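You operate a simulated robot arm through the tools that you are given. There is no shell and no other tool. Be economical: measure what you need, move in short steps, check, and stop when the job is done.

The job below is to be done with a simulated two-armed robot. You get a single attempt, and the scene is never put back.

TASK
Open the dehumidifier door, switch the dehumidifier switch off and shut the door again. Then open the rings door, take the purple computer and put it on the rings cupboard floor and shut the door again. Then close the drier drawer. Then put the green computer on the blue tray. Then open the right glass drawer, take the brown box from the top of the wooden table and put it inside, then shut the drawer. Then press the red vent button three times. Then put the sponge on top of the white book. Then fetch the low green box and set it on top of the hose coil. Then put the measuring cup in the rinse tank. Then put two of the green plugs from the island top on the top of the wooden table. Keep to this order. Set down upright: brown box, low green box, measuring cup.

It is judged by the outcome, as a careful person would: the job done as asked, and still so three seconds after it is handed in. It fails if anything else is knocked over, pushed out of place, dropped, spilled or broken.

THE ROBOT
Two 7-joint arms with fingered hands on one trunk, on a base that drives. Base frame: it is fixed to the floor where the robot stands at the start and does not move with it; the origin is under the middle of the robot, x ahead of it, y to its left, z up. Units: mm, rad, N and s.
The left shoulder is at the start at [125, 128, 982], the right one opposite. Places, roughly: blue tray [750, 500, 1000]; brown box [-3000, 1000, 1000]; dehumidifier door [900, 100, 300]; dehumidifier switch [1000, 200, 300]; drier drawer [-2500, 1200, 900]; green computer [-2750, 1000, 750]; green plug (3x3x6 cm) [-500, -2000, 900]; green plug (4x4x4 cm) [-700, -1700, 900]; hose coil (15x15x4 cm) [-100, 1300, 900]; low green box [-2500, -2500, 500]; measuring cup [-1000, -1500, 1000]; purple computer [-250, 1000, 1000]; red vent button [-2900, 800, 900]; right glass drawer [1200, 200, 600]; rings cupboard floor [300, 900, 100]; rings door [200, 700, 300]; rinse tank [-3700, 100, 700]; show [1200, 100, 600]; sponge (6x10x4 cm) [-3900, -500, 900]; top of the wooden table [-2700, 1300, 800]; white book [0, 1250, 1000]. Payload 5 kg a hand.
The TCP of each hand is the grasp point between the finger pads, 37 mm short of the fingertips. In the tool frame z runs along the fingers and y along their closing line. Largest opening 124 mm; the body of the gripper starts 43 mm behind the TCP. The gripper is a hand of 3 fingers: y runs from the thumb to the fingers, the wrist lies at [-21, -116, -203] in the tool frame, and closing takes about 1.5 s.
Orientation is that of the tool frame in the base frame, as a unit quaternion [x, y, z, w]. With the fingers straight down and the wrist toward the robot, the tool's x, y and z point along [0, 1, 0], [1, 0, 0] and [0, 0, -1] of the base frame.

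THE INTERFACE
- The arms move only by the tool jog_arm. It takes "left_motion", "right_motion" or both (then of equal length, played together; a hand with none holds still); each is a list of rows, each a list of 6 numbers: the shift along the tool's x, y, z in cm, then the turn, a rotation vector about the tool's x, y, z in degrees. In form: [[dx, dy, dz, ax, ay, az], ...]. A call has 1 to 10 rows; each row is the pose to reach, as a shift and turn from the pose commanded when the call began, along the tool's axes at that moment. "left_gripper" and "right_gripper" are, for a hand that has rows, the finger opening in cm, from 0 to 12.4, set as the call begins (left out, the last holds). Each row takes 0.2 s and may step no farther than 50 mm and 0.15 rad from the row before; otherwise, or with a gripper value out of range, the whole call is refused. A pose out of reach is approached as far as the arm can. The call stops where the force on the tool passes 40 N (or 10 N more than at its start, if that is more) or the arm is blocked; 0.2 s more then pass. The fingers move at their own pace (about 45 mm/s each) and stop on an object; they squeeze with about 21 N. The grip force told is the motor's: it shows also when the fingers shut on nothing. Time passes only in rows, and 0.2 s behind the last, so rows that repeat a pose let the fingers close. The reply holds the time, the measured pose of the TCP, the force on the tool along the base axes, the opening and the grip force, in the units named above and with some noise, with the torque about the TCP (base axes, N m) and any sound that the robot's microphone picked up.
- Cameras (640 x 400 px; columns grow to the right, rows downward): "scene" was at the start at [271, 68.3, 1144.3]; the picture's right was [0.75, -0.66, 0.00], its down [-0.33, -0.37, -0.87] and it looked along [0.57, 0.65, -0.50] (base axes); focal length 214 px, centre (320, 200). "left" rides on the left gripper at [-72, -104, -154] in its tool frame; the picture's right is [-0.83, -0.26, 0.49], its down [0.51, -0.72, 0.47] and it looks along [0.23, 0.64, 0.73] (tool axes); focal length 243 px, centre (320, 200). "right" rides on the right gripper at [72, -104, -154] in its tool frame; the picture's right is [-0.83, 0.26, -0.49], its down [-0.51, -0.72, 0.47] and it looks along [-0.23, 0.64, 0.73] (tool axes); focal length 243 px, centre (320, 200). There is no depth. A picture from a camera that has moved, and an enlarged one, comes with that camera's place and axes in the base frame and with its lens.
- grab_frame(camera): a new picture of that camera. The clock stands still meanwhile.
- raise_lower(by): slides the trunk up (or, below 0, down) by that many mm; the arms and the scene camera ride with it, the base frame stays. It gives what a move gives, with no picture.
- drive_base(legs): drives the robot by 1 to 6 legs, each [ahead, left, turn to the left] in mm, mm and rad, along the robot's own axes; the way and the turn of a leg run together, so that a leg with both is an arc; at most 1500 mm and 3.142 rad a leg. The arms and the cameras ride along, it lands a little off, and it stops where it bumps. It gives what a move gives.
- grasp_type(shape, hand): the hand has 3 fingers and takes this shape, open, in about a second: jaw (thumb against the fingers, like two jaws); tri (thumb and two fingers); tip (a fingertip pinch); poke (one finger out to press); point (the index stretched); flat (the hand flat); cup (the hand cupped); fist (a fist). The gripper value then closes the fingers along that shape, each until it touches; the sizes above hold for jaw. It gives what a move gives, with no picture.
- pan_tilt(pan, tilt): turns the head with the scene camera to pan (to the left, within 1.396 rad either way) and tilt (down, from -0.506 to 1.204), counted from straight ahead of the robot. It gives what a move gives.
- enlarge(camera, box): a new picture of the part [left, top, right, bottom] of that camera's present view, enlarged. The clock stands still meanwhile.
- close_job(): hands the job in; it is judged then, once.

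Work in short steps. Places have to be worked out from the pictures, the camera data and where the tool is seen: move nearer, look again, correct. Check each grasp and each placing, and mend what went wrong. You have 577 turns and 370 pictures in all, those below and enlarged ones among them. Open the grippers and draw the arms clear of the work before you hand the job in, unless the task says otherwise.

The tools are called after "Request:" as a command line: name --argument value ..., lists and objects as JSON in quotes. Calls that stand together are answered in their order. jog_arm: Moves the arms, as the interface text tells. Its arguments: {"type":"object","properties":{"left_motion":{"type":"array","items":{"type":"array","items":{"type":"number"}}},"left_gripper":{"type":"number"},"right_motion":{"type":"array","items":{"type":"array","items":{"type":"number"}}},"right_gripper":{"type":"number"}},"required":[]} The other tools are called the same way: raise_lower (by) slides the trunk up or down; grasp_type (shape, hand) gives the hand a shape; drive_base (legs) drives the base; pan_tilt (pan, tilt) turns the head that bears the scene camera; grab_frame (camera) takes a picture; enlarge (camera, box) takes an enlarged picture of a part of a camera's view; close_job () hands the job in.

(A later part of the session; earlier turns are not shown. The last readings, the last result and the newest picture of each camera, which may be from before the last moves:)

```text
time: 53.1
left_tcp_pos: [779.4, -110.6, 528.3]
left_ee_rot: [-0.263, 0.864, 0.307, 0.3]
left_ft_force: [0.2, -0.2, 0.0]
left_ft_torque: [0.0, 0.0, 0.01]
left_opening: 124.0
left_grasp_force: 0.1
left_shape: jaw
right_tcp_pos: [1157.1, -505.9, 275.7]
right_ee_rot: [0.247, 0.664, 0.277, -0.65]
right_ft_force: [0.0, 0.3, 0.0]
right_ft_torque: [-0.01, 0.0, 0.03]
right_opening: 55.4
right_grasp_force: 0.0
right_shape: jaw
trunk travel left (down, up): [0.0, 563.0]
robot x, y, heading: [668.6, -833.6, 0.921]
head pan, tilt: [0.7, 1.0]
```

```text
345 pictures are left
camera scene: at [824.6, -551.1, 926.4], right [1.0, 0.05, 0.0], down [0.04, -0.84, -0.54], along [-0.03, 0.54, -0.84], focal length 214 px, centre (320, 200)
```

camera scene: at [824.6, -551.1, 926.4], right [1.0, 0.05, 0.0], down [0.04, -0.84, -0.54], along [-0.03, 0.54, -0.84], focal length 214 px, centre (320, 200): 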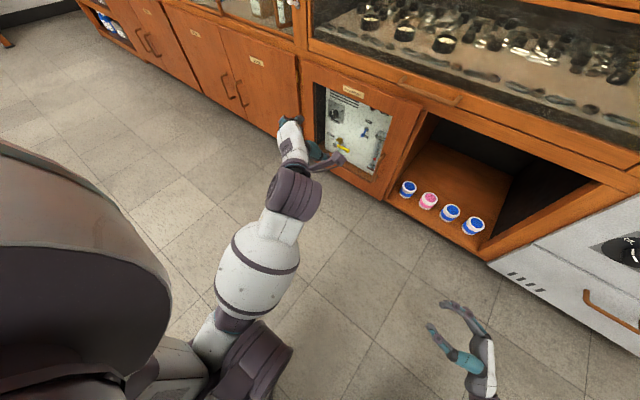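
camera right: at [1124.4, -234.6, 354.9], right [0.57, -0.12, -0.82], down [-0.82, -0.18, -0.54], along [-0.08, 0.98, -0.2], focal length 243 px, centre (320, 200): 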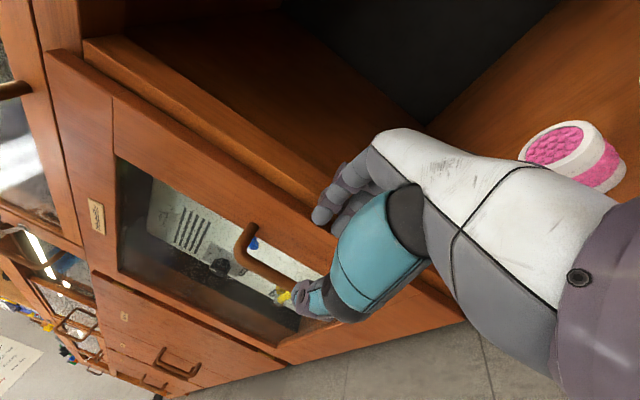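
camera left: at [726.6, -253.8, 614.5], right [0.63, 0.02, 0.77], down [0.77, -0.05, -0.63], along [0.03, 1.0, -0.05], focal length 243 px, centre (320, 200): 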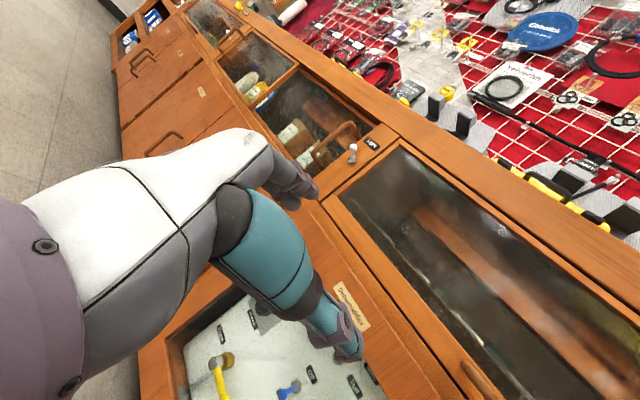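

I'll return to the right-hand hook, but measure the gap better first. Raise the left arm out of the way, then drive back to the earlier spot.

Request:
jog_arm --left_motion '[[-2.7, 1.5, -2.5, 0, 0, 0], [-5.4, 3, -5, 0, 0, 0], [-8.1, 4.5, -7.5, 0, 0, 0], [-10.8, 6, -10, 0, 0, 0], [-13.5, 7.5, -12.5, 0, 0, 0], [-16.2, 9, -15, 0, 0, 0], [-18.9, 10.5, -17.5, 0, 0, 0], [-21.6, 12, -20, 0, 0, 0], [-24.3, 13.5, -22.5, 0, 0, 0], [-27, 15, -25, 0, 0, 0]]'

Request:
drive_base --legs '[[0, 330, 0], [100, 0, 0]]'

Request:
pan_tilt --pan 0.0 --tilt 1.0

```text
time: 55.3
left_tcp_pos: [786.9, -100.8, 934.4]
left_ee_rot: [-0.266, 0.865, 0.305, 0.297]
left_ft_force: [0.4, 0.6, -0.3]
left_ft_torque: [-0.02, 0.01, -0.01]
left_opening: 124.0
left_grasp_force: 0.1
left_shape: jaw
left hand out of reach, approached as far as the arm can: row 1, 2, 3, 4, 5, 6, 7, 8, 9, 10
right_tcp_pos: [1156.9, -505.8, 275.7]
right_ee_rot: [0.247, 0.663, 0.277, -0.65]
right_ft_force: [-0.1, 0.2, 0.4]
right_ft_torque: [0.02, 0.02, -0.01]
right_opening: 55.2
right_grasp_force: 0.0
right_shape: jaw
trunk travel left (down, up): [0.0, 563.0]
robot x, y, heading: [668.8, -833.2, 0.916]
head pan, tilt: [0.7, 1.0]
```

```text
time: 59.5
left_tcp_pos: [589.7, 177.5, 933.4]
left_ee_rot: [-0.263, 0.865, 0.304, 0.299]
left_ft_force: [-0.1, -0.1, 0.3]
left_ft_torque: [0.01, 0.01, -0.01]
left_opening: 124.0
left_grasp_force: 0.1
left_shape: jaw
right_tcp_pos: [959.8, -229.9, 275.0]
right_ee_rot: [0.248, 0.663, 0.278, -0.649]
right_ft_force: [0.7, 0.3, 0.6]
right_ft_torque: [0.0, 0.0, 0.0]
right_opening: 55.4
right_grasp_force: 0.0
right_shape: jaw
trunk travel left (down, up): [0.0, 563.0]
robot x, y, heading: [466.3, -553.7, 0.915]
head pan, tilt: [0.7, 1.0]
```

```text
time: 60.6
left_tcp_pos: [588.9, 177.8, 932.1]
left_ee_rot: [-0.264, 0.865, 0.304, 0.298]
left_ft_force: [-0.2, 0.7, -0.3]
left_ft_torque: [-0.01, 0.02, -0.01]
left_opening: 124.1
left_grasp_force: 0.1
left_shape: jaw
right_tcp_pos: [960.0, -229.8, 275.2]
right_ee_rot: [0.249, 0.663, 0.278, -0.649]
right_ft_force: [-0.7, -0.5, -0.4]
right_ft_torque: [0.02, -0.01, 0.03]
right_opening: 55.5
right_grasp_force: 0.1
right_shape: jaw
trunk travel left (down, up): [0.0, 563.0]
robot x, y, heading: [471.6, -556.4, 0.916]
head pan, tilt: [0.0, 1.0]
```

Request:
jog_arm --right_motion '[[0, 4.5, 0, 0, 0, 0], [0, 9, 0, 0, 0, 0], [0, 13.5, 0, 0, 0, 0], [1, 17.5, 0, 0, 0, 0], [1, 17.5, 0, 0, 0, 0]]'

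Request:
enlarge --camera "right" --box '[200, 160, 400, 320]'

Request:
enlarge --camera "scene" --box '[280, 130, 420, 250]'

```text
time: 61.8
left_tcp_pos: [588.2, 177.8, 933.6]
left_ee_rot: [-0.263, 0.865, 0.305, 0.299]
left_ft_force: [-0.5, -1.0, 0.2]
left_ft_torque: [0.03, 0.02, -0.02]
left_opening: 123.9
left_grasp_force: 0.1
left_shape: jaw
right_tcp_pos: [1082.6, -103.6, 291.6]
right_ee_rot: [0.248, 0.663, 0.278, -0.649]
right_ft_force: [-0.1, 0.9, 1.0]
right_ft_torque: [0.01, -0.01, -0.02]
right_opening: 55.1
right_grasp_force: 0.0
right_shape: jaw
trunk travel left (down, up): [0.0, 563.0]
robot x, y, heading: [469.1, -555.1, 0.914]
head pan, tilt: [0.0, 1.0]
```

```text
2.50 times, centred on (300, 240) of right
camera zoom: at [1117.9, -285.9, 359.3], right [0.56, -0.12, -0.82], down [-0.82, -0.18, -0.54], along [-0.08, 0.98, -0.2], focal length 606 px, centre (370, 100)
```

zoom: 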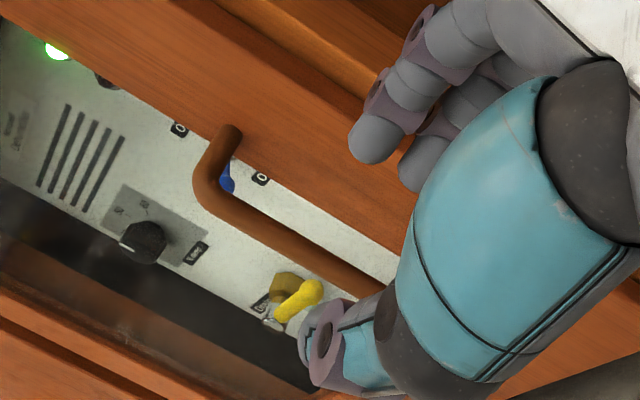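

```text
3.33 times, centred on (350, 190) of scene
camera zoom: at [671.2, -288.6, 926.4], right [0.79, -0.61, 0.0], down [-0.51, -0.67, -0.54], along [0.33, 0.43, -0.84], focal length 715 px, centre (220, 233)
```

zoom: 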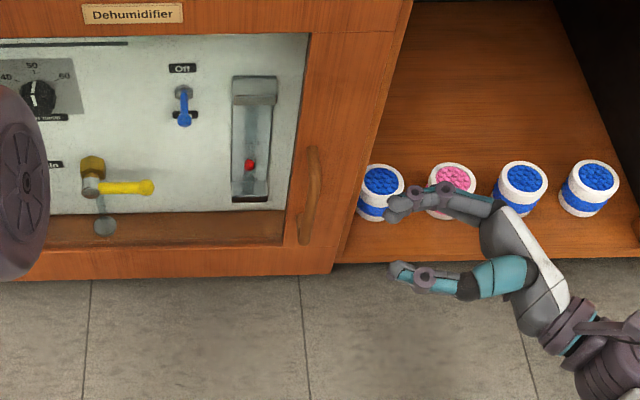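

The bar stands about 28 mm off the door face (gap ~22 mm), with its centre at n≈619 and the face at ≈647. I shift 29 mm toward the door so the fingers run midway in the gap, then slide in.

Request:
jog_arm --right_motion '[[0, 2.9, 0, 0, 0, 0], [0, 2.9, 3, 0, 0, 0], [0, 2.9, 6, 0, 0, 0], [0, 2.9, 8, 0, 0, 0], [0, 2.9, 10, 0, 0, 0]]'

Request:
enlarge --camera "scene" --box '[280, 130, 420, 250]'

```text
time: 62.6
left_tcp_pos: [592.4, 175.8, 934.2]
left_ee_rot: [-0.262, 0.865, 0.305, 0.299]
left_ft_force: [0.4, -0.1, -0.2]
left_ft_torque: [-0.01, 0.0, 0.02]
left_opening: 124.0
left_grasp_force: 0.1
left_shape: jaw
right_tcp_pos: [1070.6, -52.0, 291.8]
right_ee_rot: [0.255, 0.662, 0.281, -0.647]
right_ft_force: [0.0, -16.9, 0.9]
right_ft_torque: [-0.08, -0.08, -0.22]
right_opening: 52.1
right_grasp_force: 0.0
right_shape: jaw
trunk travel left (down, up): [0.0, 563.0]
robot x, y, heading: [468.3, -555.9, 0.914]
head pan, tilt: [0.0, 1.0]
stopped in row 4 (right hand): the force on the tool passed its limit at 51 N (the readings are from after the stop); the commanded pose is now the measured one
```

```text
3.33 times, centred on (350, 190) of scene
camera zoom: at [672.3, -290.3, 926.5], right [0.79, -0.61, 0.0], down [-0.52, -0.66, -0.54], along [0.33, 0.43, -0.84], focal length 715 px, centre (220, 233)
```

zoom: 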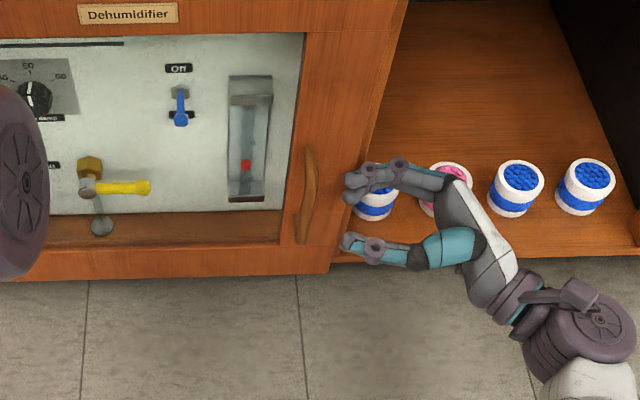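

The bent finger's knuckle bulges toward the door. A straight index ("point" shape) should slip behind the bar better; I back off and try that shape.

Request:
jog_arm --right_motion '[[0, -1, -1, 0, 0, 0], [0, -3, -4, 0, 0, 0], [0, -6, -6, 0, 0, 0]]'

Request:
grasp_type --hand "right" --shape "point"

Request:
enlarge --camera "scene" --box '[280, 130, 460, 290]'

Request:
grab_frame --camera "right"

```text
time: 63.4
left_tcp_pos: [591.6, 176.6, 933.6]
left_ee_rot: [-0.264, 0.865, 0.304, 0.298]
left_ft_force: [-0.7, -0.3, 0.7]
left_ft_torque: [0.0, 0.0, -0.01]
left_opening: 124.1
left_grasp_force: 0.1
left_shape: jaw
right_tcp_pos: [1069.7, -134.2, 290.2]
right_ee_rot: [0.253, 0.662, 0.281, -0.647]
right_ft_force: [-0.7, 0.3, 0.4]
right_ft_torque: [0.0, 0.03, 0.01]
right_opening: 54.9
right_grasp_force: 0.1
right_shape: jaw
trunk travel left (down, up): [0.0, 563.0]
robot x, y, heading: [466.9, -554.6, 0.912]
head pan, tilt: [0.0, 1.0]
```

```text
time: 64.3
left_tcp_pos: [592.0, 176.9, 933.4]
left_ee_rot: [-0.263, 0.866, 0.304, 0.299]
left_ft_force: [-1.2, 0.8, 0.2]
left_ft_torque: [-0.02, 0.01, 0.0]
left_opening: 124.0
left_grasp_force: 0.1
left_shape: jaw
right_tcp_pos: [1070.0, -134.5, 290.4]
right_ee_rot: [0.254, 0.663, 0.282, -0.646]
right_ft_force: [0.5, 0.1, -0.5]
right_ft_torque: [0.02, 0.0, 0.0]
right_opening: 119.0
right_grasp_force: 0.0
right_shape: point
trunk travel left (down, up): [0.0, 563.0]
robot x, y, heading: [468.9, -556.9, 0.913]
head pan, tilt: [0.0, 1.0]
```

```text
2.50 times, centred on (370, 210) of scene
camera zoom: at [672.2, -289.4, 926.4], right [0.79, -0.61, 0.0], down [-0.52, -0.67, -0.54], along [0.33, 0.43, -0.84], focal length 536 px, centre (195, 175)
```

zoom: 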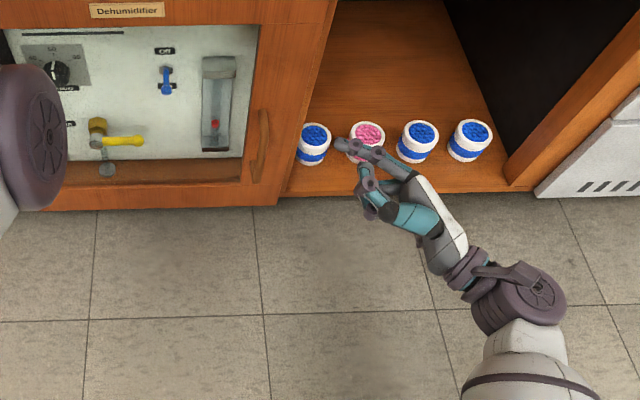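

```text
340 pictures are left
camera right: at [1102.3, -317.4, 358.3], right [0.56, -0.14, -0.81], down [-0.82, -0.17, -0.54], along [-0.06, 0.98, -0.21], focal length 243 px, centre (320, 200)
```

right: 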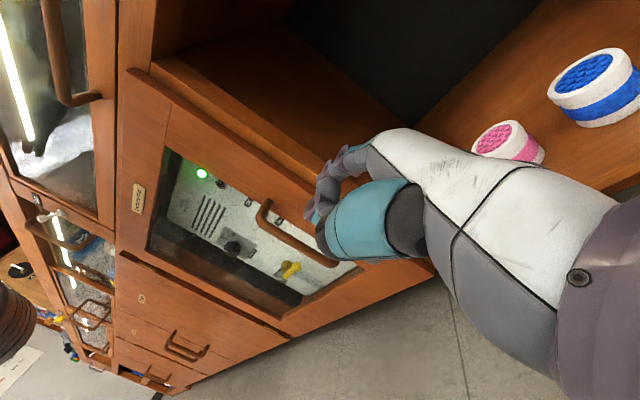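

Request:
enlarge --camera "right" --box '[240, 120, 440, 280]'

Request:
enlarge --camera "scene" --box '[340, 160, 430, 230]'

```text
2.50 times, centred on (340, 200) of right
camera zoom: at [1102.3, -317.4, 358.3], right [0.56, -0.14, -0.81], down [-0.82, -0.17, -0.54], along [-0.06, 0.98, -0.21], focal length 606 px, centre (270, 200)
```

zoom: 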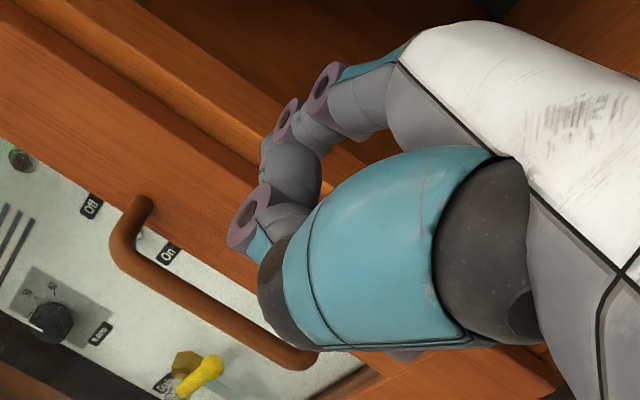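

```text
5.71 times, centred on (385, 195) of scene
camera zoom: at [672.2, -289.4, 926.4], right [0.79, -0.61, 0.0], down [-0.52, -0.67, -0.54], along [0.33, 0.43, -0.84], focal length 1226 px, centre (-51, 229)
```

zoom: 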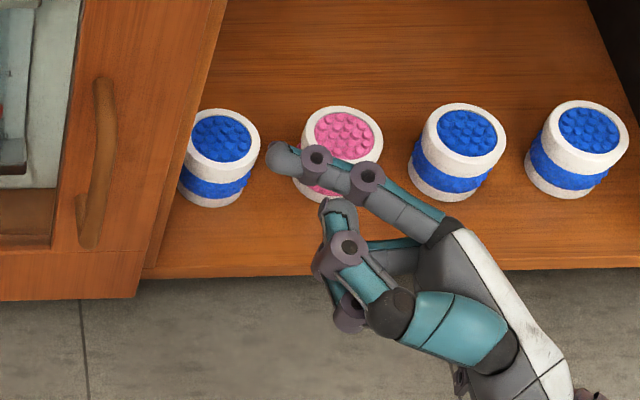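

The index is straight. I rotate the hand 12° so that the finger runs parallel to the door, then look before inserting it.

Request:
jog_arm --right_motion '[[0, 0, 0, 6, 0, 0], [0, 0, 0, 12, 0, 0], [0, 0, 0, 12, 0, 0]]'

Request:
enlarge --camera "scene" --box '[330, 160, 420, 230]'

```text
time: 65.1
left_tcp_pos: [592.3, 177.2, 933.8]
left_ee_rot: [-0.262, 0.866, 0.304, 0.299]
left_ft_force: [-0.5, -0.8, 0.2]
left_ft_torque: [0.0, 0.01, -0.02]
left_opening: 123.9
left_grasp_force: 0.0
left_shape: jaw
right_tcp_pos: [1069.4, -135.3, 290.3]
right_ee_rot: [0.184, 0.689, 0.21, -0.669]
right_ft_force: [0.1, -0.2, 0.0]
right_ft_torque: [-0.02, 0.0, -0.04]
right_opening: 119.0
right_grasp_force: 0.0
right_shape: point
trunk travel left (down, up): [0.0, 563.0]
robot x, y, heading: [466.6, -556.6, 0.909]
head pan, tilt: [0.0, 1.0]
```

```text
5.71 times, centred on (375, 195) of scene
camera zoom: at [672.1, -289.5, 926.4], right [0.79, -0.61, 0.0], down [-0.52, -0.67, -0.54], along [0.33, 0.43, -0.84], focal length 1226 px, centre (6, 229)
```

zoom: 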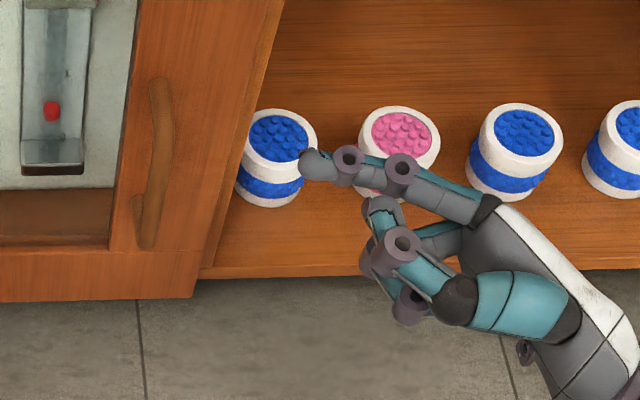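

Now I move the fingertip over the door stile just right of the handle and feel gently for the door face.

Request:
jog_arm --right_motion '[[0, 0.2, 2.5, 0, 0, 0], [0, 0.5, 5.5, 0, 0, 0]]'

Request:
jog_arm --right_motion '[[0, 0.5, 0, 0, 0, 0], [0, 1.0, 0, 0, 0, 0], [0, 1.5, 0, 0, 0, 0], [0, 2.0, 0, 0, 0, 0], [0, 2.5, 0, 0, 0, 0], [0, 3.0, 0, 0, 0, 0], [0, 3.5, 0, 0, 0, 0]]'

Request:
enlarge --camera "scene" --box '[310, 160, 400, 230]'

```text
time: 65.7
left_tcp_pos: [592.9, 177.2, 932.9]
left_ee_rot: [-0.263, 0.865, 0.304, 0.299]
left_ft_force: [0.7, -0.4, 0.4]
left_ft_torque: [-0.03, 0.0, 0.02]
left_opening: 124.1
left_grasp_force: 0.1
left_shape: jaw
right_tcp_pos: [1026.7, -100.3, 290.3]
right_ee_rot: [0.185, 0.688, 0.211, -0.669]
right_ft_force: [0.3, 0.4, 0.1]
right_ft_torque: [0.01, 0.05, 0.01]
right_opening: 118.8
right_grasp_force: 0.0
right_shape: point
trunk travel left (down, up): [0.0, 563.0]
robot x, y, heading: [466.3, -556.0, 0.908]
head pan, tilt: [0.0, 1.0]
```

```text
time: 67.3
left_tcp_pos: [592.5, 176.0, 933.4]
left_ee_rot: [-0.262, 0.866, 0.304, 0.299]
left_ft_force: [-0.8, -0.4, -0.2]
left_ft_torque: [-0.04, -0.01, -0.02]
left_opening: 124.2
left_grasp_force: 0.1
left_shape: jaw
right_tcp_pos: [1046.7, -72.5, 291.1]
right_ee_rot: [0.185, 0.688, 0.211, -0.669]
right_ft_force: [-1.9, -12.2, 1.0]
right_ft_torque: [0.23, -0.05, -0.28]
right_opening: 118.8
right_grasp_force: 0.1
right_shape: point
trunk travel left (down, up): [0.0, 563.0]
robot x, y, heading: [464.1, -555.4, 0.912]
head pan, tilt: [0.0, 1.0]
```

```text
5.71 times, centred on (355, 195) of scene
camera zoom: at [672.3, -290.1, 926.5], right [0.79, -0.61, 0.0], down [-0.52, -0.66, -0.54], along [0.33, 0.43, -0.84], focal length 1226 px, centre (120, 229)
```

zoom: 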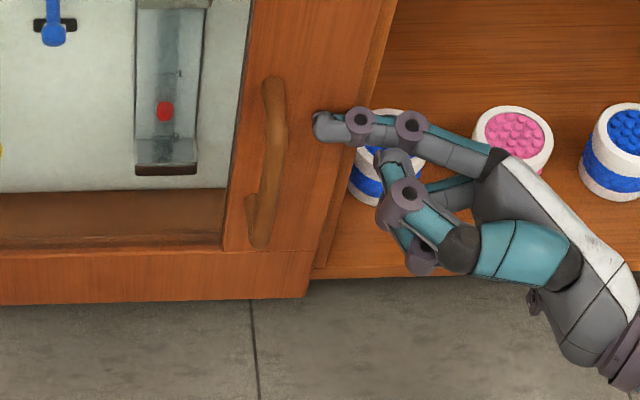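

Contact with the door face. I back off 4 mm, lower 2 cm, and slide left behind the bar.

Request:
jog_arm --right_motion '[[-1, -0.4, 0, 0, 0, 0], [-2, -0.35, 1, 0, 0, 0], [-2, -0.3, 2.5, 0, 0, 0], [-2, -0.2, 4, 0, 0, 0], [-2, -0.1, 5.3, 0, 0, 0]]'

Request:
enlarge --camera "scene" --box '[310, 160, 400, 230]'

```text
time: 68.5
left_tcp_pos: [591.2, 177.9, 933.6]
left_ee_rot: [-0.263, 0.865, 0.304, 0.299]
left_ft_force: [-0.3, 0.2, -0.8]
left_ft_torque: [-0.02, -0.01, 0.02]
left_opening: 124.3
left_grasp_force: 0.0
left_shape: jaw
right_tcp_pos: [1001.1, -44.2, 271.3]
right_ee_rot: [0.184, 0.688, 0.211, -0.669]
right_ft_force: [-1.4, -2.3, 0.0]
right_ft_torque: [0.08, -0.02, 0.09]
right_opening: 119.1
right_grasp_force: 0.1
right_shape: point
trunk travel left (down, up): [0.0, 563.0]
robot x, y, heading: [468.6, -555.9, 0.908]
head pan, tilt: [0.0, 1.0]
```

```text
5.71 times, centred on (355, 195) of scene
camera zoom: at [672.1, -289.5, 926.4], right [0.79, -0.61, 0.0], down [-0.52, -0.67, -0.54], along [0.33, 0.43, -0.84], focal length 1226 px, centre (120, 229)
```

zoom: 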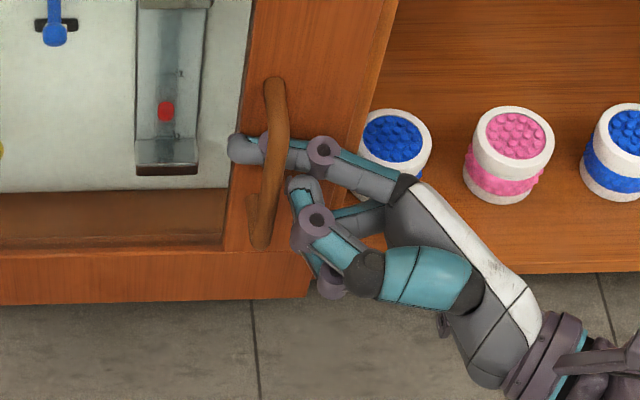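

The index is hooked behind the bar. Now I pull the door along its arc about the left hinge, turning the hand with it.

Request:
jog_arm --right_motion '[[0, -2.37, 0.79, -3.5, 0, 0], [0, -4.68, 1.72, -7, 0, 0], [0, -6.94, 2.8, -10.5, 0, 0], [0, -9.1, 4.0, -14, 0, 0], [0, -11.2, 5.3, -17.5, 0, 0], [0, -13.2, 6.8, -21, 0, 0], [0, -15.2, 8.4, -24.5, 0, 0], [0, -17.0, 10.1, -28, 0, 0]]'

Request:
grab_frame --camera "scene"

```text
time: 70.2
left_tcp_pos: [590.9, 177.0, 933.8]
left_ee_rot: [-0.262, 0.866, 0.304, 0.299]
left_ft_force: [-0.6, 0.1, 0.7]
left_ft_torque: [0.0, 0.01, 0.0]
left_opening: 123.7
left_grasp_force: 0.2
left_shape: jaw
right_tcp_pos: [882.6, -161.6, 248.3]
right_ee_rot: [0.304, 0.688, 0.334, -0.568]
right_ft_force: [-0.1, 0.4, 0.4]
right_ft_torque: [-0.03, 0.0, 0.03]
right_opening: 0.3
right_grasp_force: 0.0
right_shape: point
trunk travel left (down, up): [0.0, 563.0]
robot x, y, heading: [467.6, -552.6, 0.912]
head pan, tilt: [0.0, 1.0]
stopped in row 8 (right hand): the arm was blocked; the commanded pose is now the measured one
```

```text
334 pictures are left
camera scene: at [672.2, -289.5, 926.4], right [0.79, -0.61, 0.0], down [-0.52, -0.67, -0.54], along [0.33, 0.43, -0.84], focal length 214 px, centre (320, 200)
```

scene: 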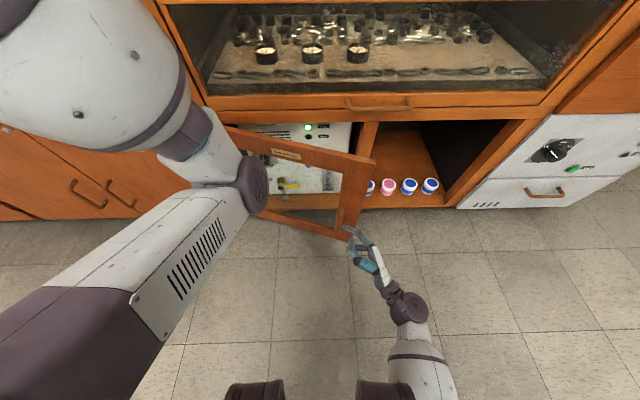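

The door is open by about 25°. Check the hand and door edge closely.

Request:
enlarge --camera "scene" --box '[220, 110, 460, 280]'

Request:
grab_frame --camera "right"

```text
2.35 times, centred on (340, 195) of scene
camera zoom: at [672.2, -289.5, 926.4], right [0.79, -0.61, 0.0], down [-0.52, -0.67, -0.54], along [0.33, 0.43, -0.84], focal length 505 px, centre (273, 212)
```

zoom: 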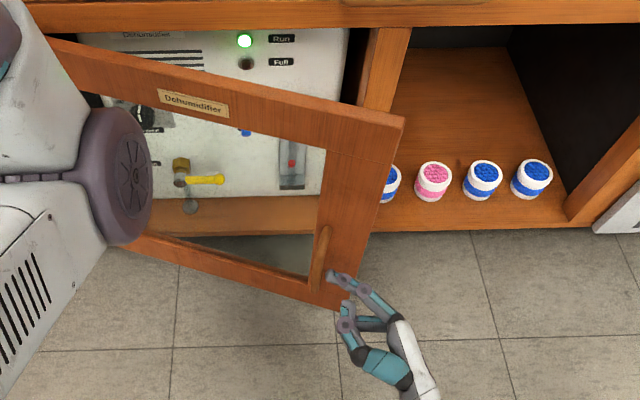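

```text
332 pictures are left
camera right: at [874.2, -342.3, 327.3], right [0.63, -0.27, -0.72], down [-0.76, -0.07, -0.64], along [0.13, 0.96, -0.25], focal length 243 px, centre (320, 200)
```

right: 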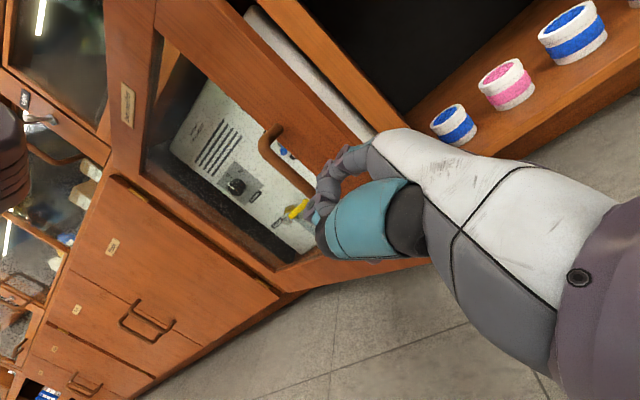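

The door is ~17° open. I take the finger off the handle to the right, go forward past the door's edge, and slip it behind the door.

Request:
jog_arm --right_motion '[[-0.6, 1.0, -3.4, 0, 0, 0], [-1.2, 2.0, -6.8, 0, 0, 0], [-1.66, 2.9, -9.94, 0, 0, 0], [-1.9, 6.5, -8.8, 0, 0, 0], [-2.2, 10.06, -7.75, 0, 0, 0]]'

Request:
enlarge --camera "scene" --box '[220, 110, 460, 280]'

```text
time: 71.5
left_tcp_pos: [592.5, 176.3, 932.5]
left_ee_rot: [-0.263, 0.866, 0.304, 0.299]
left_ft_force: [0.4, 0.2, 0.2]
left_ft_torque: [0.01, 0.02, 0.0]
left_opening: 124.2
left_grasp_force: 0.1
left_shape: jaw
right_tcp_pos: [1010.2, -164.1, 247.3]
right_ee_rot: [0.305, 0.687, 0.334, -0.568]
right_ft_force: [0.8, -0.5, 0.3]
right_ft_torque: [0.03, -0.02, 0.0]
right_opening: 0.0
right_grasp_force: 0.1
right_shape: point
trunk travel left (down, up): [0.0, 563.0]
robot x, y, heading: [469.3, -556.8, 0.912]
head pan, tilt: [0.0, 1.0]
```

```text
2.35 times, centred on (340, 195) of scene
camera zoom: at [672.4, -289.3, 926.3], right [0.79, -0.61, 0.0], down [-0.52, -0.67, -0.54], along [0.33, 0.43, -0.84], focal length 505 px, centre (273, 212)
```

zoom: 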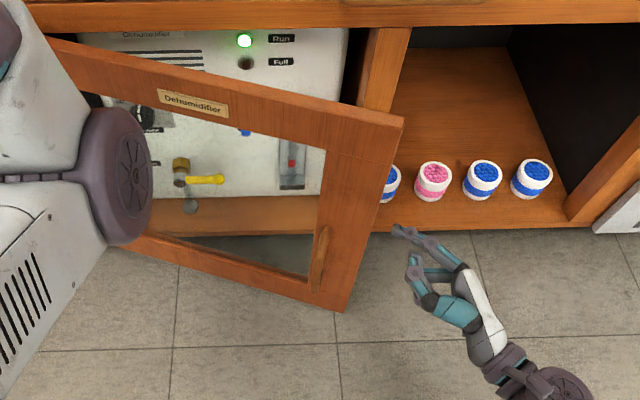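

Fingertip is just past the door's edge. I slide it left behind the door and sweep the door open along its arc.

Request:
jog_arm --right_motion '[[0.6, -1.06, 3.6, 0, 0, 0], [1.23, -2.36, 7.33, 0, 0, 0], [1.55, -4.8, 7.51, 0, 0, 0], [1.97, -8.35, 7.56, 0, 0, 0], [2.4, -11.8, 7.85, 0, 0, 0], [2.9, -15.3, 8.44, 0, 0, 0], [3.4, -18.6, 9.4, 0, 0, 0], [3.9, -21.8, 10.65, 0, 0, 0], [4.5, -25.0, 12.2, 0, 0, 0], [5.1, -28.0, 13.9, 0, 0, 0]]'

Request:
grab_frame --camera "scene"

```text
time: 73.5
left_tcp_pos: [588.5, 175.5, 934.2]
left_ee_rot: [-0.264, 0.865, 0.304, 0.299]
left_ft_force: [-0.5, -0.2, -0.7]
left_ft_torque: [0.0, -0.02, 0.01]
left_opening: 124.1
left_grasp_force: 0.1
left_shape: jaw
right_tcp_pos: [772.0, -245.0, 234.4]
right_ee_rot: [0.27, 0.741, 0.307, -0.533]
right_ft_force: [11.8, 3.8, -2.0]
right_ft_torque: [-0.18, 0.36, -0.7]
right_opening: 0.0
right_grasp_force: 0.1
right_shape: point
trunk travel left (down, up): [0.0, 563.0]
robot x, y, heading: [469.5, -556.4, 0.914]
head pan, tilt: [0.0, 1.0]
stopped in row 10 (right hand): the arm was blocked; the commanded pose is now the measured one
```

```text
330 pictures are left
camera scene: at [670.6, -290.4, 926.9], right [0.79, -0.61, 0.0], down [-0.51, -0.67, -0.54], along [0.33, 0.43, -0.84], focal length 214 px, centre (320, 200)
```

scene: 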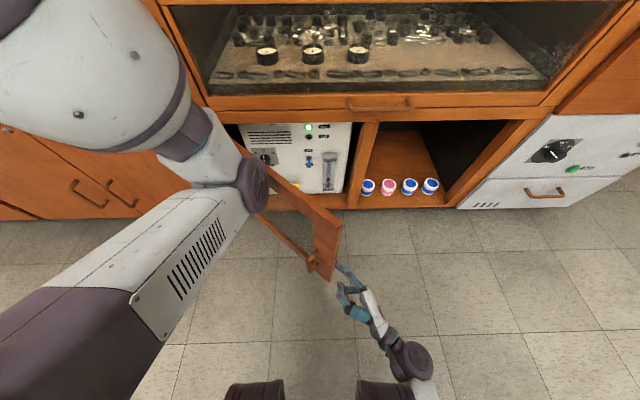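

The door is at ~45°. I use the base (left and slightly back) to swing it further with the hand held still.

Request:
drive_base --legs '[[-60, 160, 0]]'

Request:
grab_frame --camera "scene"

```text
time: 75.5
left_tcp_pos: [427.0, 226.6, 933.0]
left_ee_rot: [-0.262, 0.865, 0.304, 0.3]
left_ft_force: [-0.8, -0.9, 0.3]
left_ft_torque: [-0.01, 0.04, -0.01]
left_opening: 124.1
left_grasp_force: 0.2
left_shape: jaw
right_tcp_pos: [606.4, -195.5, 233.8]
right_ee_rot: [0.271, 0.74, 0.305, -0.534]
right_ft_force: [0.2, 0.5, 0.2]
right_ft_torque: [0.01, 0.0, 0.01]
right_opening: 0.0
right_grasp_force: 0.0
right_shape: point
trunk travel left (down, up): [0.0, 563.0]
robot x, y, heading: [300.0, -506.6, 0.912]
head pan, tilt: [0.0, 1.0]
```

```text
329 pictures are left
camera scene: at [507.7, -239.1, 926.4], right [0.79, -0.61, 0.0], down [-0.52, -0.66, -0.54], along [0.33, 0.43, -0.84], focal length 214 px, centre (320, 200)
```

scene: 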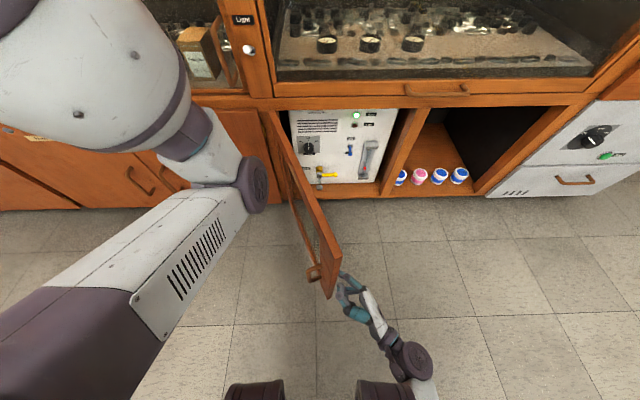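

The door is about 80° open. Now look at the switch closely.

Request:
enlarge --camera "scene" --box '[270, 90, 410, 210]'

Request:
grab_frame --camera "right"

```text
3.33 times, centred on (340, 150) of scene
camera zoom: at [507.7, -239.1, 926.4], right [0.79, -0.61, 0.0], down [-0.52, -0.66, -0.54], along [0.33, 0.43, -0.84], focal length 715 px, centre (253, 367)
```

zoom: 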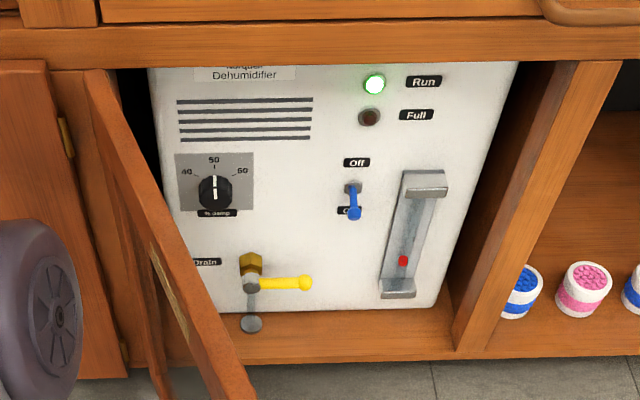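

```text
327 pictures are left
camera right: at [604.0, -371.7, 323.0], right [0.73, -0.25, -0.63], down [-0.68, -0.17, -0.72], along [0.07, 0.95, -0.29], focal length 243 px, centre (320, 200)
```

right: 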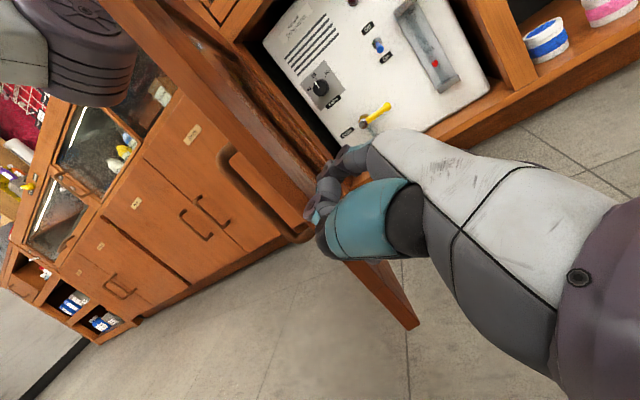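

The switch lever is at about s=670, n=745, z=335 (bench axes). I raise the left hand, then move the base right and forward to bring the right hand into the cabinet opening.

Request:
jog_arm --left_motion '[[-1.2, 1.1, -4.3, 0, 0, 0], [-2.4, 2.2, -8.6, 0, 0, 0], [-3.6, 3.4, -13, 0, 0, 0], [-4.8, 4.6, -17.4, 0, 0, 0], [-6, 5.7, -21.8, 0, 0, 0]]'

Request:
drive_base --legs '[[0, -330, 0], [170, 0, 0]]'

Request:
grab_frame --camera "scene"

```text
time: 76.8
left_tcp_pos: [352.2, 130.9, 1134.4]
left_ee_rot: [-0.261, 0.866, 0.305, 0.298]
left_ft_force: [-0.5, 0.5, -0.8]
left_ft_torque: [-0.03, 0.02, -0.02]
left_opening: 123.9
left_grasp_force: 0.1
left_shape: jaw
right_tcp_pos: [606.3, -194.9, 235.0]
right_ee_rot: [0.27, 0.741, 0.306, -0.533]
right_ft_force: [0.5, -0.5, -0.3]
right_ft_torque: [-0.02, 0.03, 0.0]
right_opening: 0.0
right_grasp_force: 0.0
right_shape: point
trunk travel left (down, up): [0.0, 563.0]
robot x, y, heading: [303.4, -504.7, 0.908]
head pan, tilt: [0.0, 1.0]
```

```text
time: 81.3
left_tcp_pos: [722.1, 61.0, 1133.8]
left_ee_rot: [-0.26, 0.867, 0.303, 0.299]
left_ft_force: [-0.2, 1.1, 0.3]
left_ft_torque: [-0.01, 0.03, 0.05]
left_opening: 123.9
left_grasp_force: 0.0
left_shape: jaw
right_tcp_pos: [973.0, -267.1, 233.7]
right_ee_rot: [0.272, 0.741, 0.306, -0.533]
right_ft_force: [0.1, 1.1, -0.3]
right_ft_torque: [-0.01, 0.06, -0.02]
right_opening: 0.2
right_grasp_force: 0.1
right_shape: point
trunk travel left (down, up): [0.0, 563.0]
robot x, y, heading: [669.4, -575.7, 0.905]
head pan, tilt: [0.0, 1.0]
```

```text
326 pictures are left
camera scene: at [874.8, -310.7, 926.2], right [0.79, -0.62, 0.0], down [-0.52, -0.66, -0.54], along [0.33, 0.43, -0.84], focal length 214 px, centre (320, 200)
```

scene: 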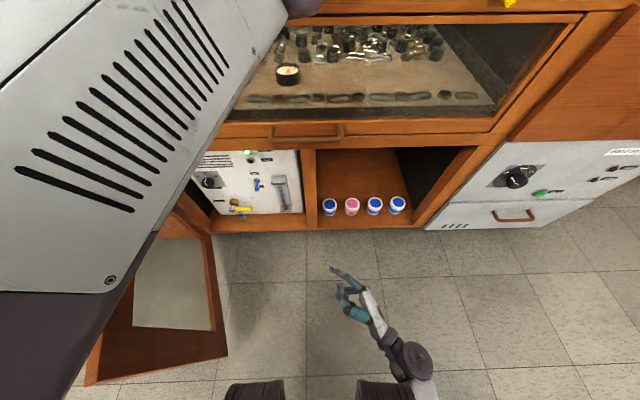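

Door stays open. I bring the fingertip toward the panel, a bit below the lever, stopping short to check.

Request:
jog_arm --right_motion '[[0.9, 2.2, 3.2, 0, 0, 0], [1.8, 4.4, 6.4, 0, 0, 0], [2.7, 6.6, 9.6, 0, 0, 0], [3.6, 8.8, 12.8, 0, 0, 0], [4.5, 11, 16, 0, 0, 0], [5.4, 13.2, 19.2, 0, 0, 0], [6.2, 15.4, 22.2, 0, 0, 0], [6.2, 15.4, 22.2, 0, 0, 0]]'

Request:
enlarge --camera "scene" --box '[180, 120, 420, 280]'

Request:
grab_frame --camera "right"

```text
time: 83.3
left_tcp_pos: [721.4, 60.7, 1133.2]
left_ee_rot: [-0.261, 0.867, 0.303, 0.298]
left_ft_force: [-0.2, -0.3, -0.1]
left_ft_torque: [-0.02, -0.03, -0.02]
left_opening: 123.9
left_grasp_force: 0.0
left_shape: jaw
right_tcp_pos: [965.6, -40.9, 220.0]
right_ee_rot: [0.268, 0.779, 0.281, -0.492]
right_ft_force: [-0.4, -0.7, 0.3]
right_ft_torque: [0.02, 0.04, 0.01]
right_opening: 0.0
right_grasp_force: 0.1
right_shape: point
trunk travel left (down, up): [0.0, 563.0]
robot x, y, heading: [668.6, -578.5, 0.907]
head pan, tilt: [0.0, 1.0]
stopped in row 8 (right hand): the arm was blocked; the commanded pose is now the measured one
```

```text
2.50 times, centred on (300, 200) of scene
camera zoom: at [874.5, -311.2, 926.4], right [0.79, -0.62, 0.0], down [-0.52, -0.66, -0.54], along [0.33, 0.43, -0.84], focal length 536 px, centre (370, 200)
```

zoom: 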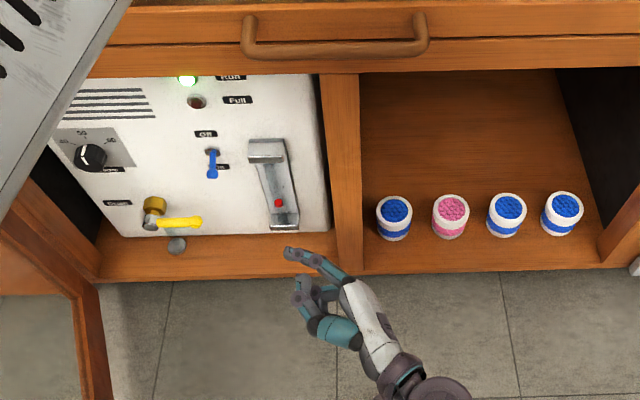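

```text
324 pictures are left
camera right: at [959.5, -210.2, 323.2], right [0.79, -0.28, -0.54], down [-0.6, -0.24, -0.76], along [0.08, 0.93, -0.36], focal length 243 px, centre (320, 200)
```

right: 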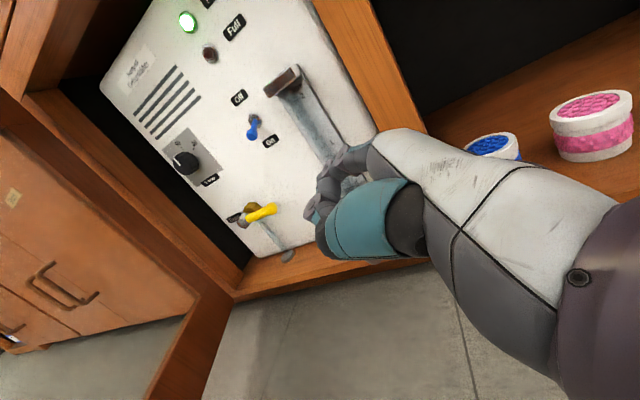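

The wrist limits the leftward reach, so I use the base: 110 mm left and 50 mm forward.

Request:
drive_base --legs '[[0, 115, 0], [50, 0, 0]]'

Request:
jog_arm --right_motion '[[3, 0, 0, 0, 0, 0], [6, 0, 0, 0, 0, 0], [6, 0, 0, 0, 0, 0]]'

Request:
enlarge --camera "scene" --box '[220, 100, 460, 260]'

Request:
enlarge --camera "right" --box '[160, 0, 460, 280]'

```text
time: 85.5
left_tcp_pos: [650.6, 158.5, 1141.8]
left_ee_rot: [-0.261, 0.863, 0.308, 0.304]
left_ft_force: [0.9, -0.1, -0.3]
left_ft_torque: [0.01, 0.0, -0.03]
left_opening: 123.9
left_grasp_force: 0.1
left_shape: jaw
right_tcp_pos: [903.5, 67.2, 228.9]
right_ee_rot: [0.265, 0.779, 0.288, -0.49]
right_ft_force: [-0.8, -0.8, 0.1]
right_ft_torque: [-0.01, -0.02, 0.04]
right_opening: 0.1
right_grasp_force: 0.1
right_shape: point
trunk travel left (down, up): [0.0, 563.0]
robot x, y, heading: [607.7, -466.2, 0.909]
head pan, tilt: [0.0, 1.0]
```

```text
time: 86.5
left_tcp_pos: [649.1, 158.2, 1141.0]
left_ee_rot: [-0.259, 0.863, 0.309, 0.305]
left_ft_force: [0.2, -1.2, 0.4]
left_ft_torque: [0.0, -0.01, 0.03]
left_opening: 124.0
left_grasp_force: 0.0
left_shape: jaw
right_tcp_pos: [905.1, 65.8, 266.9]
right_ee_rot: [0.271, 0.79, 0.284, -0.47]
right_ft_force: [1.0, 0.2, -0.8]
right_ft_torque: [-0.01, 0.0, 0.01]
right_opening: 0.0
right_grasp_force: 0.1
right_shape: point
trunk travel left (down, up): [0.0, 563.0]
robot x, y, heading: [603.6, -471.0, 0.912]
head pan, tilt: [0.0, 1.0]
stopped in row 3 (right hand): the arm was blocked; the commanded pose is now the measured one
```

```text
2.50 times, centred on (340, 180) of scene
camera zoom: at [805.2, -210.1, 930.2], right [0.79, -0.61, 0.0], down [-0.51, -0.66, -0.55], along [0.34, 0.43, -0.84], focal length 536 px, centre (270, 250)
```

zoom: 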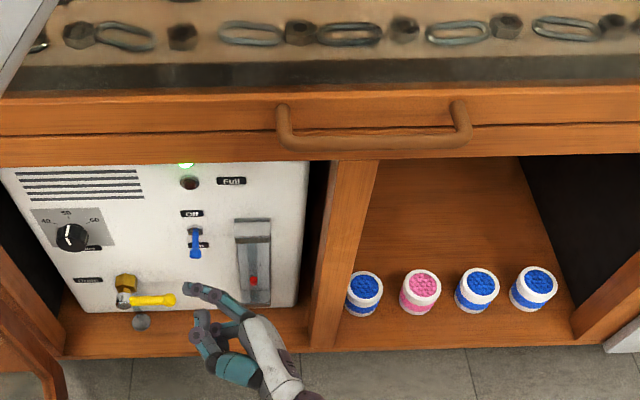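

```text
1.43 times, centred on (310, 140) of right
camera zoom: at [891.8, -102.2, 372.0], right [0.81, -0.3, -0.5], down [-0.57, -0.25, -0.78], along [0.11, 0.92, -0.37], focal length 347 px, centre (334, 286)
```

zoom: 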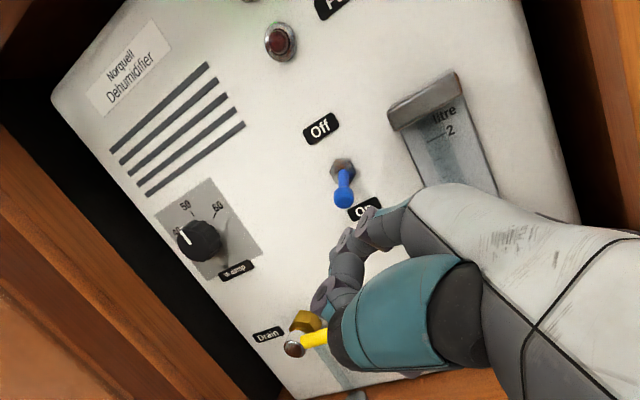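

The fingertip is at about s=665, n=673, z≈295, just below-front of the lever. I lower it 12 mm, drive forward 52 mm and look again.

Request:
jog_arm --right_motion '[[-0.6, 0, 0, 0, 0, 0], [-1.2, 0, 0, 0, 0, 0]]'

Request:
drive_base --legs '[[52, 0, 0]]'

Request:
enlarge --camera "right" --box '[160, 0, 460, 280]'

Request:
enlarge --camera "scene" --box '[220, 140, 370, 260]'

```text
time: 87.1
left_tcp_pos: [651.0, 159.0, 1141.3]
left_ee_rot: [-0.26, 0.863, 0.308, 0.305]
left_ft_force: [-0.6, -0.3, 0.9]
left_ft_torque: [0.02, 0.02, 0.03]
left_opening: 123.8
left_grasp_force: 0.2
left_shape: jaw
right_tcp_pos: [909.6, 62.5, 257.7]
right_ee_rot: [0.271, 0.789, 0.285, -0.472]
right_ft_force: [-1.1, -0.7, -0.4]
right_ft_torque: [-0.02, -0.02, 0.04]
right_opening: 0.0
right_grasp_force: 0.1
right_shape: point
trunk travel left (down, up): [0.0, 563.0]
robot x, y, heading: [607.6, -467.2, 0.907]
head pan, tilt: [0.0, 1.0]
```

```text
time: 87.8
left_tcp_pos: [650.3, 157.2, 1140.9]
left_ee_rot: [-0.259, 0.863, 0.308, 0.305]
left_ft_force: [-0.8, 0.6, 0.1]
left_ft_torque: [0.0, -0.03, -0.01]
left_opening: 124.1
left_grasp_force: 0.0
left_shape: jaw
right_tcp_pos: [906.9, 63.4, 255.1]
right_ee_rot: [0.271, 0.79, 0.283, -0.472]
right_ft_force: [0.5, 0.4, 0.9]
right_ft_torque: [-0.02, 0.01, 0.04]
right_opening: 0.0
right_grasp_force: 0.0
right_shape: point
trunk travel left (down, up): [0.0, 563.0]
robot x, y, heading: [604.6, -468.8, 0.91]
head pan, tilt: [0.0, 1.0]
stopped in leg 1: the robot was blocked; the commanded pose is now the measured one
```

```text
1.43 times, centred on (310, 140) of right
camera zoom: at [895.5, -104.6, 360.7], right [0.81, -0.3, -0.5], down [-0.57, -0.25, -0.78], along [0.11, 0.92, -0.38], focal length 347 px, centre (334, 286)
```

zoom: 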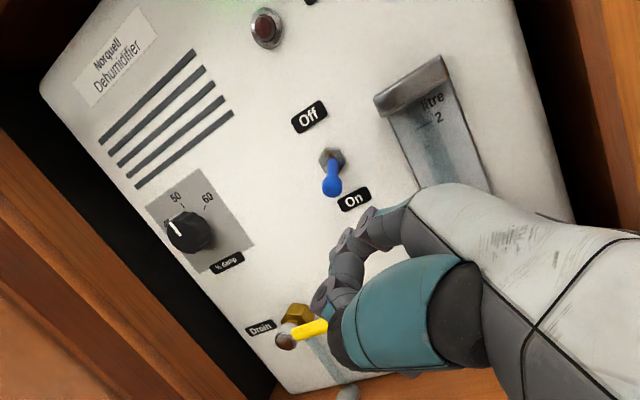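

```text
3.33 times, centred on (295, 200) of scene
camera zoom: at [805.4, -209.7, 929.5], right [0.79, -0.61, 0.0], down [-0.51, -0.66, -0.55], along [0.34, 0.43, -0.84], focal length 715 px, centre (403, 200)
```

zoom: 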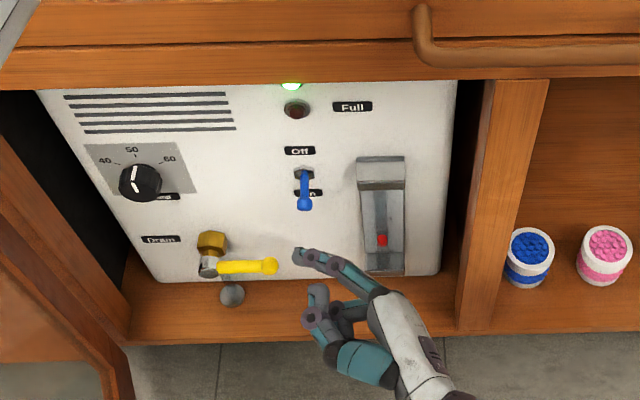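

The base is blocked; I must see by what. Look left-down.

Request:
pan_tilt --pan 0.9 --tilt 0.9

Request:
grab_frame --camera "scene"

Request:
grab_frame --camera "left"

```text
time: 89.0
left_tcp_pos: [650.6, 157.7, 1142.8]
left_ee_rot: [-0.259, 0.863, 0.309, 0.305]
left_ft_force: [-0.8, -0.5, -1.0]
left_ft_torque: [0.01, 0.01, -0.01]
left_opening: 123.8
left_grasp_force: 0.0
left_shape: jaw
right_tcp_pos: [910.0, 63.5, 256.9]
right_ee_rot: [0.27, 0.789, 0.283, -0.473]
right_ft_force: [-0.1, 0.4, 0.3]
right_ft_torque: [-0.02, -0.03, 0.0]
right_opening: 0.0
right_grasp_force: 0.1
right_shape: point
trunk travel left (down, up): [0.0, 563.0]
robot x, y, heading: [604.7, -465.1, 0.912]
head pan, tilt: [0.901, 0.901]
```

```text
319 pictures are left
camera scene: at [744.6, -191.8, 937.2], right [0.97, 0.24, 0.01], down [0.19, -0.76, -0.63], along [-0.14, 0.61, -0.78], focal length 214 px, centre (320, 200)
```

scene: 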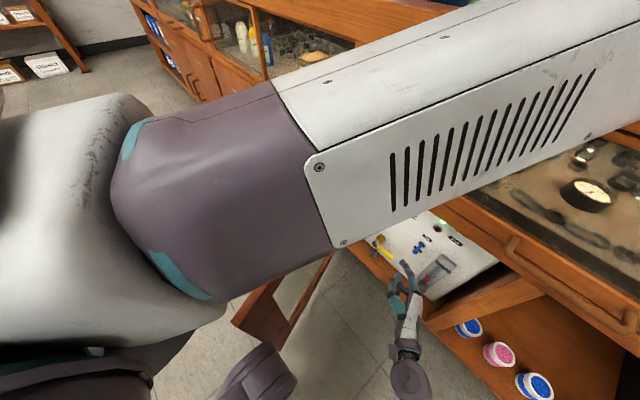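

```text
318 pictures are left
camera left: at [708.9, 1.7, 1247.8], right [0.91, 0.38, 0.16], down [0.29, -0.29, -0.91], along [-0.3, 0.88, -0.38], focal length 243 px, centre (320, 200)
```

left: 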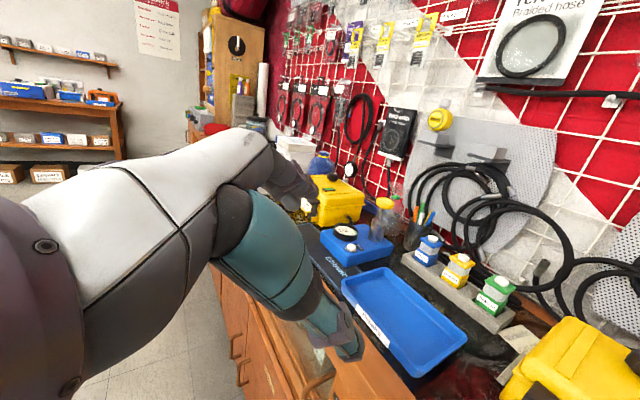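

The reading suggests the robot pitched slightly, pushing on something. I back off 40 mm and look down toward the door and base.

Request:
drive_base --legs '[[-40, 0, 0]]'

Request:
pan_tilt --pan 0.5 --tilt 1.2

Request:
grab_frame --camera "scene"

```text
time: 89.8
left_tcp_pos: [633.0, 136.4, 1136.1]
left_ee_rot: [-0.26, 0.865, 0.306, 0.299]
left_ft_force: [0.1, -0.5, 0.8]
left_ft_torque: [-0.01, -0.03, -0.01]
left_opening: 123.9
left_grasp_force: 0.0
left_shape: jaw
right_tcp_pos: [885.0, 32.5, 250.9]
right_ee_rot: [0.273, 0.789, 0.279, -0.474]
right_ft_force: [-0.3, 0.0, 0.8]
right_ft_torque: [0.0, -0.02, 0.0]
right_opening: 0.0
right_grasp_force: 0.1
right_shape: point
trunk travel left (down, up): [0.0, 563.0]
robot x, y, heading: [582.9, -500.2, 0.906]
head pan, tilt: [0.901, 0.901]
```

```text
time: 90.7
left_tcp_pos: [634.8, 139.0, 1135.4]
left_ee_rot: [-0.26, 0.866, 0.305, 0.3]
left_ft_force: [0.1, 0.3, -0.4]
left_ft_torque: [-0.02, 0.02, 0.0]
left_opening: 124.1
left_grasp_force: 0.2
left_shape: jaw
right_tcp_pos: [887.6, 33.3, 249.1]
right_ee_rot: [0.274, 0.789, 0.279, -0.474]
right_ft_force: [-0.3, 0.2, -0.1]
right_ft_torque: [-0.01, 0.02, 0.01]
right_opening: 0.2
right_grasp_force: 0.0
right_shape: point
trunk travel left (down, up): [0.0, 563.0]
robot x, y, heading: [581.8, -495.4, 0.905]
head pan, tilt: [0.499, 1.201]
```

```text
317 pictures are left
camera scene: at [753.7, -233.0, 913.8], right [0.99, -0.16, 0.0], down [-0.15, -0.92, -0.36], along [0.06, 0.36, -0.93], focal length 214 px, centre (320, 200)
```

scene: 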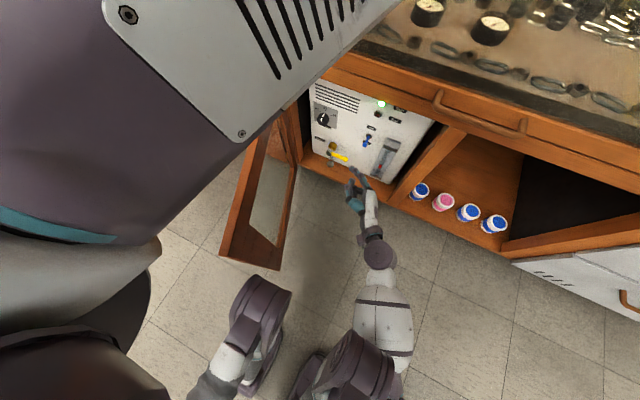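

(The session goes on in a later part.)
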